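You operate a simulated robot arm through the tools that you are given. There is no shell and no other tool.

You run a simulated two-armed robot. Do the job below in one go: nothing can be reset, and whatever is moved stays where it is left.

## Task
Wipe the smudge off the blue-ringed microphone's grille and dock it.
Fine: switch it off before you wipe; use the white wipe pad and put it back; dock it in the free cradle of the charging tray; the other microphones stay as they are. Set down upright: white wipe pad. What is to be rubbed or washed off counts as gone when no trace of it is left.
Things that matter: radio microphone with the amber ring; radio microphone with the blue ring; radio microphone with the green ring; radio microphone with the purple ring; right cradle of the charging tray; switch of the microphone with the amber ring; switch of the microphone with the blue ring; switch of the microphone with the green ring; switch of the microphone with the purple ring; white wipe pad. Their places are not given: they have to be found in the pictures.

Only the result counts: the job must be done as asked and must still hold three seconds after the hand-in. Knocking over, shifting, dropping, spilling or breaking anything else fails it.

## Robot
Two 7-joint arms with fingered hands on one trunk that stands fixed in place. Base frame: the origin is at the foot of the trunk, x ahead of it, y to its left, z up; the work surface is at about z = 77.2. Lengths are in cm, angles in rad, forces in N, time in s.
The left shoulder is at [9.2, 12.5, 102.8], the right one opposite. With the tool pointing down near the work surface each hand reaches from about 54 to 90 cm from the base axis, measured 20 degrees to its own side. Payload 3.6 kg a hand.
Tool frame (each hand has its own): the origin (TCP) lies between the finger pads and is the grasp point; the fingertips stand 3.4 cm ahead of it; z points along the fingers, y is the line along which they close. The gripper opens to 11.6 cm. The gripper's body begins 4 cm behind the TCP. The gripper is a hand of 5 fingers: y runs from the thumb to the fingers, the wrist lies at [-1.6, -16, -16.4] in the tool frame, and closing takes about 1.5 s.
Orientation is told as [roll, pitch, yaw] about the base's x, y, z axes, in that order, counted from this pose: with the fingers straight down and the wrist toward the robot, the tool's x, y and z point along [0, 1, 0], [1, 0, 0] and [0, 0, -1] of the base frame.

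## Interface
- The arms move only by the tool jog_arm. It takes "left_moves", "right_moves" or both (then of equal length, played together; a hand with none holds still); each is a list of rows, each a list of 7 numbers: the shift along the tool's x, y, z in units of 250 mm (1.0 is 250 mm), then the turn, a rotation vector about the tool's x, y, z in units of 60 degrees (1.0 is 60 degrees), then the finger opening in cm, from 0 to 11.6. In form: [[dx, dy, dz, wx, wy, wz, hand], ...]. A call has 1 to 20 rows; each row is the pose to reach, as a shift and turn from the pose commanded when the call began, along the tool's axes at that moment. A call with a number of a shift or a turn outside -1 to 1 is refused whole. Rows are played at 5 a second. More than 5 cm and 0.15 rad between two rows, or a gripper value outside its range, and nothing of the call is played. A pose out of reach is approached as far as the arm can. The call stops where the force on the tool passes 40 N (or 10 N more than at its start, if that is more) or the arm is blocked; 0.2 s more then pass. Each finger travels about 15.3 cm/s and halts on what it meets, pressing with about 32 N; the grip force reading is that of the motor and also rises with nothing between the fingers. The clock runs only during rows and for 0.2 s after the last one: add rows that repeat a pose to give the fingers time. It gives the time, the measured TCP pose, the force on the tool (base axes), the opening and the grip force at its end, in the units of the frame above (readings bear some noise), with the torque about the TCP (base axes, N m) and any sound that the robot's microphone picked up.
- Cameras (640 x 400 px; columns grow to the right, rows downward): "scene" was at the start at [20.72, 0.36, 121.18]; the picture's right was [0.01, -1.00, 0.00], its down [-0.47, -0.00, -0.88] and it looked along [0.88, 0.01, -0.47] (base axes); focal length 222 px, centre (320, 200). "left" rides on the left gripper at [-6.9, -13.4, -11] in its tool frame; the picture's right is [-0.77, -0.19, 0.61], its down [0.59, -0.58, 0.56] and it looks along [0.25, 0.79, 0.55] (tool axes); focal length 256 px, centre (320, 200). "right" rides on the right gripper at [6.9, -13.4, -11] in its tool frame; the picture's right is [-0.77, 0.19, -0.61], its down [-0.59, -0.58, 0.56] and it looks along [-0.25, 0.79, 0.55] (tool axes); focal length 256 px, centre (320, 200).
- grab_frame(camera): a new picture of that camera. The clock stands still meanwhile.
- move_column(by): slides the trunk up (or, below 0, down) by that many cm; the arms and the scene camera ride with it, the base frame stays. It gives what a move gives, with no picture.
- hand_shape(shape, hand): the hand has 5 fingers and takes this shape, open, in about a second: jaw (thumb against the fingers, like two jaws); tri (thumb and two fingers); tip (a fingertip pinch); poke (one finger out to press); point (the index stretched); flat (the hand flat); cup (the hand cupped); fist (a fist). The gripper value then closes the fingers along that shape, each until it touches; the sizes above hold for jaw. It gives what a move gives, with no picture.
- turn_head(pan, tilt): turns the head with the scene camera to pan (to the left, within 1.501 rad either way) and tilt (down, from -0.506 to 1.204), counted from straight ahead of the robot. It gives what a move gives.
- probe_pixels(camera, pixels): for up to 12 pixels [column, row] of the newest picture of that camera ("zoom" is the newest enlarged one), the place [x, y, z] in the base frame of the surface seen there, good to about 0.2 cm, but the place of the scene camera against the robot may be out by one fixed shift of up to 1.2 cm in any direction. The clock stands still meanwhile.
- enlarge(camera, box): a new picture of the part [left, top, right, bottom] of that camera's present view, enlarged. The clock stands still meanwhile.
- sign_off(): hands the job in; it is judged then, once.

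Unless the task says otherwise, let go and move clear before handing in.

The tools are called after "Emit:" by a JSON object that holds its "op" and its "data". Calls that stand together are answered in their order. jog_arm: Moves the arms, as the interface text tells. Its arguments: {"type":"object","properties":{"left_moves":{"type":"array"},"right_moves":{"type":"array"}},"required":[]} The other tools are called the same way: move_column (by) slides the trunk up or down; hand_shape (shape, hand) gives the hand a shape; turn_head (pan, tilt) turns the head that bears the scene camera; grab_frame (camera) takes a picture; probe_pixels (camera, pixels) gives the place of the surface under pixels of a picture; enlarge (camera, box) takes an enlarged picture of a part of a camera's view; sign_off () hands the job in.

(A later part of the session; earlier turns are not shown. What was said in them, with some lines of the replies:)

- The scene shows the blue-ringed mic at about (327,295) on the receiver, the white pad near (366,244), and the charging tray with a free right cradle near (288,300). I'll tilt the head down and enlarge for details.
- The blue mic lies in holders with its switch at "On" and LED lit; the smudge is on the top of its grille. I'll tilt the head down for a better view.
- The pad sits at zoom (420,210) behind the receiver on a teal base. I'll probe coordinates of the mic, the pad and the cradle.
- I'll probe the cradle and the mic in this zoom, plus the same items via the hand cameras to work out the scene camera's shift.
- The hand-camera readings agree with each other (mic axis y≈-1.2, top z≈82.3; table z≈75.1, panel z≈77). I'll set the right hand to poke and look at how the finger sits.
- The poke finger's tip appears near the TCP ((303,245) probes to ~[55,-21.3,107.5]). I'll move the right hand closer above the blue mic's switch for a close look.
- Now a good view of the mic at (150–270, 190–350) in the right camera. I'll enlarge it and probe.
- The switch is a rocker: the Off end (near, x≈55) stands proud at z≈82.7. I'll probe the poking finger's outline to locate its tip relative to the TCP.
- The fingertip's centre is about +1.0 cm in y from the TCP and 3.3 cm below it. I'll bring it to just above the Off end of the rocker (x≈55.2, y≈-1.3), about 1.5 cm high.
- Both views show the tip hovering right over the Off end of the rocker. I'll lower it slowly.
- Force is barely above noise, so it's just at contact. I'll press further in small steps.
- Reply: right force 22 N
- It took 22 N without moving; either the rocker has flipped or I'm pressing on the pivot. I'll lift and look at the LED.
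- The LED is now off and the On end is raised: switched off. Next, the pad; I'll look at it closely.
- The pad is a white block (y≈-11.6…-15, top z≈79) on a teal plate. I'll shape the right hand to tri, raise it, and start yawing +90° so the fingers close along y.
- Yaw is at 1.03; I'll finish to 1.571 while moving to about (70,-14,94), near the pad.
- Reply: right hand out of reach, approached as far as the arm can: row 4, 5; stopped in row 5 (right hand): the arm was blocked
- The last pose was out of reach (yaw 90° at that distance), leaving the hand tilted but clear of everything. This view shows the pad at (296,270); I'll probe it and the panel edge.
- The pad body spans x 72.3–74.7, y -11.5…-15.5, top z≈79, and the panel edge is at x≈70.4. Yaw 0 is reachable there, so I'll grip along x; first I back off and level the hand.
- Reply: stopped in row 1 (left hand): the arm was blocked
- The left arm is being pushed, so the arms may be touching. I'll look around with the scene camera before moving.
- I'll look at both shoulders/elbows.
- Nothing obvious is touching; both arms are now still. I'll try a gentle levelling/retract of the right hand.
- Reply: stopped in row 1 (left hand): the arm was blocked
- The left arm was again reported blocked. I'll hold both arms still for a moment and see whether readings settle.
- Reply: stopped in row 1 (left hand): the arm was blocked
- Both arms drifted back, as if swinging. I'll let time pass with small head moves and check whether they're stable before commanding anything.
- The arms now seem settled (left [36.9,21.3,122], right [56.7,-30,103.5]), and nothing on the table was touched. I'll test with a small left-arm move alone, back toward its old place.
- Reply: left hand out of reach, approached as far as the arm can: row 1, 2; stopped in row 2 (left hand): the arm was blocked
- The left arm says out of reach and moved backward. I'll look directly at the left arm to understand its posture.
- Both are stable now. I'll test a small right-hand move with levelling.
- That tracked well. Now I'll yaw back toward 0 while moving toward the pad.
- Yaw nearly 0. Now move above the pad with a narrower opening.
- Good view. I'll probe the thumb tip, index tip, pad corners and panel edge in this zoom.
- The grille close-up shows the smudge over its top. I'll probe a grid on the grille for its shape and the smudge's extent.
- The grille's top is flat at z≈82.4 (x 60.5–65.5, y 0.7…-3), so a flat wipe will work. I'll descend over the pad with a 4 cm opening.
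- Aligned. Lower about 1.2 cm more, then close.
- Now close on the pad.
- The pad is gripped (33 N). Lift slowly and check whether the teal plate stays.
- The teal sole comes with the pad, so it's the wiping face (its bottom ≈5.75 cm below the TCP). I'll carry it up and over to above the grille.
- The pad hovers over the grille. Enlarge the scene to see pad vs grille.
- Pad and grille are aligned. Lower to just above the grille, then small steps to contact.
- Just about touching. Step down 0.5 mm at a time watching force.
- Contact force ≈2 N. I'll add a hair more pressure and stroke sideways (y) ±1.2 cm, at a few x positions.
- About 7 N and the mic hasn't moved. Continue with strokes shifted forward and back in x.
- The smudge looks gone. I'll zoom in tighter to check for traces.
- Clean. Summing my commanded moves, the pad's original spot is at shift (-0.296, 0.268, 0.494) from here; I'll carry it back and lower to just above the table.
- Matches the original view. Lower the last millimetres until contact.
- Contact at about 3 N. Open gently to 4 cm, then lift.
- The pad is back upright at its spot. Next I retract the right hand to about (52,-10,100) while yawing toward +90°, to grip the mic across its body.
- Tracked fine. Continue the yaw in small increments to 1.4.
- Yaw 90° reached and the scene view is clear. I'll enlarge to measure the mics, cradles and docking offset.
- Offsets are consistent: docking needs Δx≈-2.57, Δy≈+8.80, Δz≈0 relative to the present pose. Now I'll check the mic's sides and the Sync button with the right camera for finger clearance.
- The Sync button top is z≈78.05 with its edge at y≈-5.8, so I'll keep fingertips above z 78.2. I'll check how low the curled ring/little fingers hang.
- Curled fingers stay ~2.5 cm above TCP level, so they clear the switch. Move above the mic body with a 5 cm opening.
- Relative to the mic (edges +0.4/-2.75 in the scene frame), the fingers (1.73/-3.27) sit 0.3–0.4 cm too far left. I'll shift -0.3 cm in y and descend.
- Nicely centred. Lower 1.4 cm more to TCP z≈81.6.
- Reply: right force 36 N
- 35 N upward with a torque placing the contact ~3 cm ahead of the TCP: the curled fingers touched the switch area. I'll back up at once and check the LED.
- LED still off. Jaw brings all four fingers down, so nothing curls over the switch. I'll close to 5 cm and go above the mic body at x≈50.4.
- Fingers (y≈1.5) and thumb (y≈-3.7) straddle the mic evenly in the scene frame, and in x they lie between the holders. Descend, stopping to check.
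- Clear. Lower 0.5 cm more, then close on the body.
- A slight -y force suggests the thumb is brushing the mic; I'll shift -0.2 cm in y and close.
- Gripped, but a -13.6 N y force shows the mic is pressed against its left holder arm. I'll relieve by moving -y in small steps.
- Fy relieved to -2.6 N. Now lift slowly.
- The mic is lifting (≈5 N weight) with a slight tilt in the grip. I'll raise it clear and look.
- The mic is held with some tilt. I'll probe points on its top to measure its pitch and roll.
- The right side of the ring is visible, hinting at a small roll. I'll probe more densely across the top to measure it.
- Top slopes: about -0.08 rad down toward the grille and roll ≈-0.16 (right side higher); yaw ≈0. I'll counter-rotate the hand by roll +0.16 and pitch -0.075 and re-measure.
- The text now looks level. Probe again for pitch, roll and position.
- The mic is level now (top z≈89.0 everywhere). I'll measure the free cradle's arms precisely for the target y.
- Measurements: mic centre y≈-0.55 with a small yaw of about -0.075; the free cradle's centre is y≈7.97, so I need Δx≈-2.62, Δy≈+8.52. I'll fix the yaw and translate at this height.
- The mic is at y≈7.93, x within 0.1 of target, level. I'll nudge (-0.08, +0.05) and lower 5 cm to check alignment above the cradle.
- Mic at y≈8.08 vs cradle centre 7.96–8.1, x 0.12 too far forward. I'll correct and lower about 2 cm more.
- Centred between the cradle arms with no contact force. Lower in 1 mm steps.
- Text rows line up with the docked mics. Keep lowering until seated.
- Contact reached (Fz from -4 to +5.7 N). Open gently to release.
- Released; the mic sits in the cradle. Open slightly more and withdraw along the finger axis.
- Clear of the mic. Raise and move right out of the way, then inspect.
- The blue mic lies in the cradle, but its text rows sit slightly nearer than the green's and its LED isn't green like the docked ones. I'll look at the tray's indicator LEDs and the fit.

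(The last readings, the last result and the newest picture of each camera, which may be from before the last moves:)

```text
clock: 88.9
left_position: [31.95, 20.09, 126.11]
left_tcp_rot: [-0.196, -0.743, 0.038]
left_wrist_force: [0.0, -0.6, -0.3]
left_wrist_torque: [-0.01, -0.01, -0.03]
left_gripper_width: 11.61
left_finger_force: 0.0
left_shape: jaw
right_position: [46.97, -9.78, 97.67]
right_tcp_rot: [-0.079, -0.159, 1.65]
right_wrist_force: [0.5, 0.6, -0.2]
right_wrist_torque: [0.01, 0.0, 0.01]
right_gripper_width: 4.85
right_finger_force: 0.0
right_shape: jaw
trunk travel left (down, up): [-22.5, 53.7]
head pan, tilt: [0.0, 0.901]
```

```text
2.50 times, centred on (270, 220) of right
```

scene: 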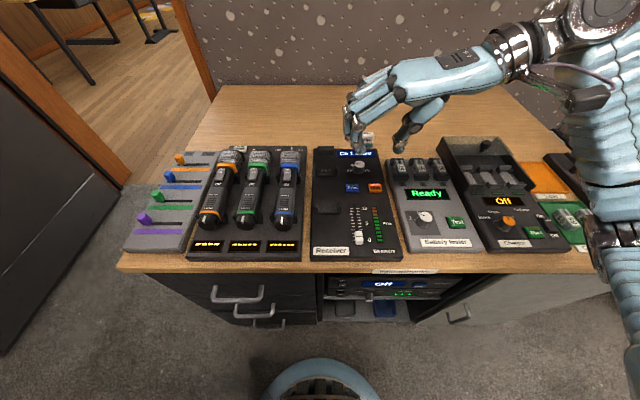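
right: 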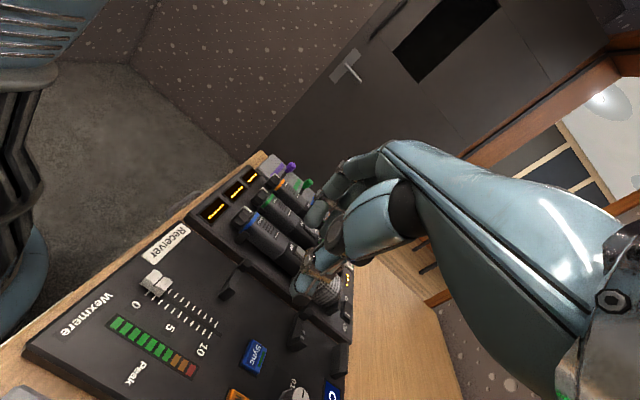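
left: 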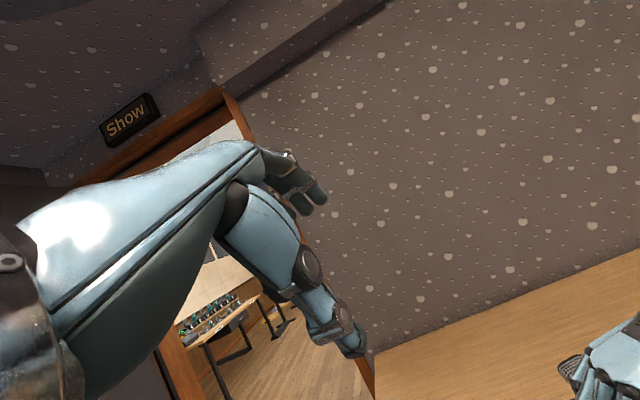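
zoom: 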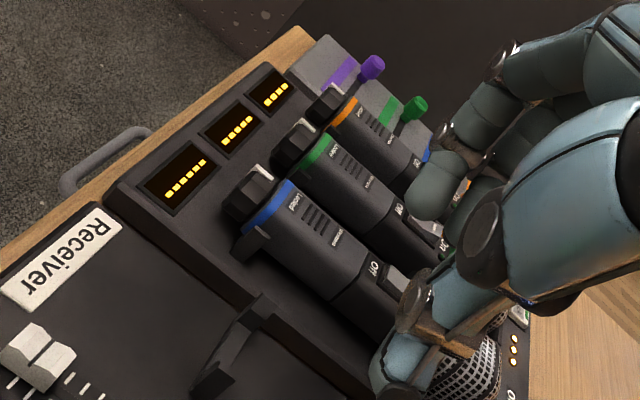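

All three tray indicators are now lit (two before), so the tray registers the mic. I'll quantify the residual offset against the green and amber mics.

Emit:
{"op": "enlarge", "data": {"camera": "scene", "box": [225, 140, 325, 230]}}

Emit:
{"op": "probe_pixels", "data": {"camera": "zoom", "pixels": [[369, 199], [364, 247], [357, 306], [216, 197], [204, 243], [189, 301], [65, 197], [47, 243], [24, 301]]}}

Emit:
{"op": "probe_pixels", "data": {"camera": "zoom", "pixels": [[385, 70], [410, 70], [360, 70], [250, 70], [385, 85], [255, 85], [345, 250], [385, 250], [345, 300], [375, 300], [310, 340], [412, 340]]}}

```text
4.44 times, centred on (275, 185) of scene
```

zoom: 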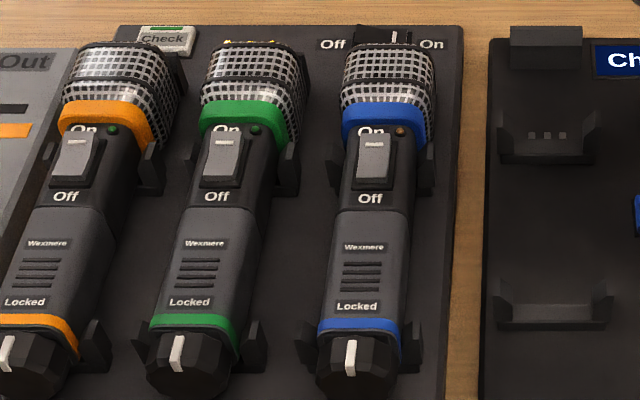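

```text
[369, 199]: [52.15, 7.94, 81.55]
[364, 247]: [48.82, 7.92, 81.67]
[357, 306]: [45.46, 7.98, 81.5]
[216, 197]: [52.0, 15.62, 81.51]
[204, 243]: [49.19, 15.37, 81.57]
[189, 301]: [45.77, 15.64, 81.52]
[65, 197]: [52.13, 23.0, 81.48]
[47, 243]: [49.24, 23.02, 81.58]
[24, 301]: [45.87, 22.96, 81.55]
```

```text
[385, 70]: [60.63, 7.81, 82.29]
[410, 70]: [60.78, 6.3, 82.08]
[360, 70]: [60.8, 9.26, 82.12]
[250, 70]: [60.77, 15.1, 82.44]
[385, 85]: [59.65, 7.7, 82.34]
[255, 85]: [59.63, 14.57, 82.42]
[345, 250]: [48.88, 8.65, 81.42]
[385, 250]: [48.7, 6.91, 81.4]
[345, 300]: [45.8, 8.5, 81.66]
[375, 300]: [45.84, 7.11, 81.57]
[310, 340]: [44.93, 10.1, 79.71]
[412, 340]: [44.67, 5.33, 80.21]
```

Height and roll match the docked neighbours; y is centred and x is within ~0.2 cm, with the third tray LED lit. I'll move the hand further away and do a last overall check.

Emit:
{"op": "jog_arm", "data": {"right_moves": [[0, -0.1, -0.1, 0, 0, 0, 6], [0, -0.25, -0.2, 0, 0, 0, 8], [0, -0.4, -0.25, 0, 0, 0, 10], [0, -0.4, -0.25, 0, 0, 0, 10]]}}

Emit:
{"op": "grab_frame", "data": {"camera": "scene"}}

Emit:
{"op": "enlarge", "data": {"camera": "scene", "box": [230, 125, 410, 225]}}

Emit:
{"op": "enlarge", "data": {"camera": "right", "box": [180, 140, 400, 300]}}

```text
clock: 89.9
left_position: [32.0, 19.96, 126.12]
left_tcp_rot: [-0.194, -0.743, 0.04]
left_wrist_force: [0.4, 0.4, 0.3]
left_wrist_torque: [0.01, -0.02, 0.03]
left_gripper_width: 11.6
left_finger_force: 0.1
left_shape: jaw
right_position: [47.44, -20.49, 102.27]
right_tcp_rot: [-0.078, -0.16, 1.65]
right_wrist_force: [-0.1, 0.0, -0.2]
right_wrist_torque: [-0.03, -0.01, 0.02]
right_gripper_width: 9.98
right_finger_force: 0.1
right_shape: jaw
trunk travel left (down, up): [-22.5, 53.7]
head pan, tilt: [0.0, 0.901]
```

```text
taken
```

scene: 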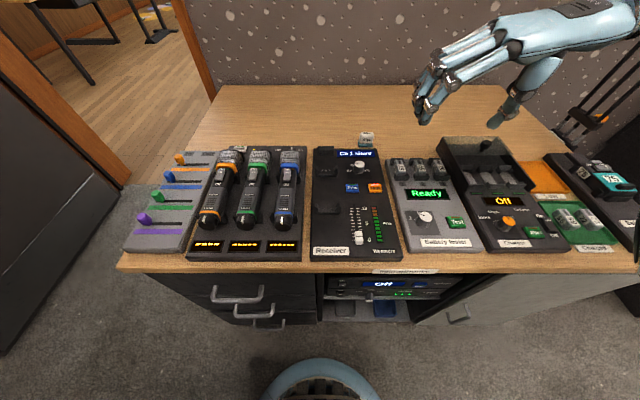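

```text
3.56 times, centred on (320, 175) of scene
```

zoom: 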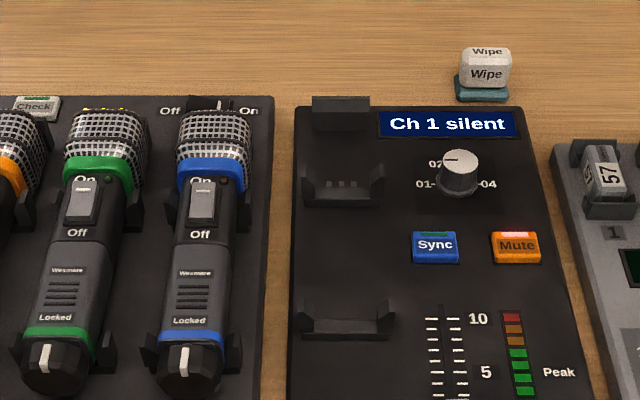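

```text
2.50 times, centred on (290, 220) of right
```

zoom: 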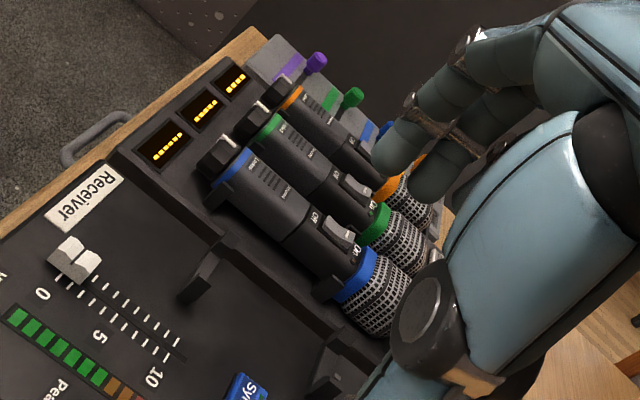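

The blue mic rests in the right cradle with its switch off, its grille is clean, and the third tray LED is lit. The pad stands upright back at its spot, the other mics haven't moved, and both hands are clear, so I'm handing in.

Emit:
{"op": "sign_off", "data": {}}

```text
The job is handed in.
```

I switched off the blue-ringed microphone, wiped its grille clean and docked it in the free right cradle of the charging tray. I have handed the job in, but no verdict has come back yet.

- **Switch:** the blue mic's LED went out when I pressed Off. Later, while I was lining up to grip the mic, my curled fingers pressed on the switch area with about 35 N. I checked straight away and the LED was still off; it stayed off in the later close-ups.
- **Smudge:** close-up pictures from the right-hand and scene cameras show no trace left on the grille.
- **Docking:** the tray's third indicator light came on once the mic was in. It sits level with its neighbours and is centred in the cradle, about 0.2 cm nearer the robot than they are.
- **Wipe pad:** it is back at its original spot, standing upright.
- **Other microphones:** the amber and green mics stayed where they were. I never saw the purple-ringed mic in any picture, and I did not reach for it.

Early on I commanded an out-of-reach pose. The left arm was pushed back into a folded position and I left it parked there. Nothing on the table was touched when that happened.
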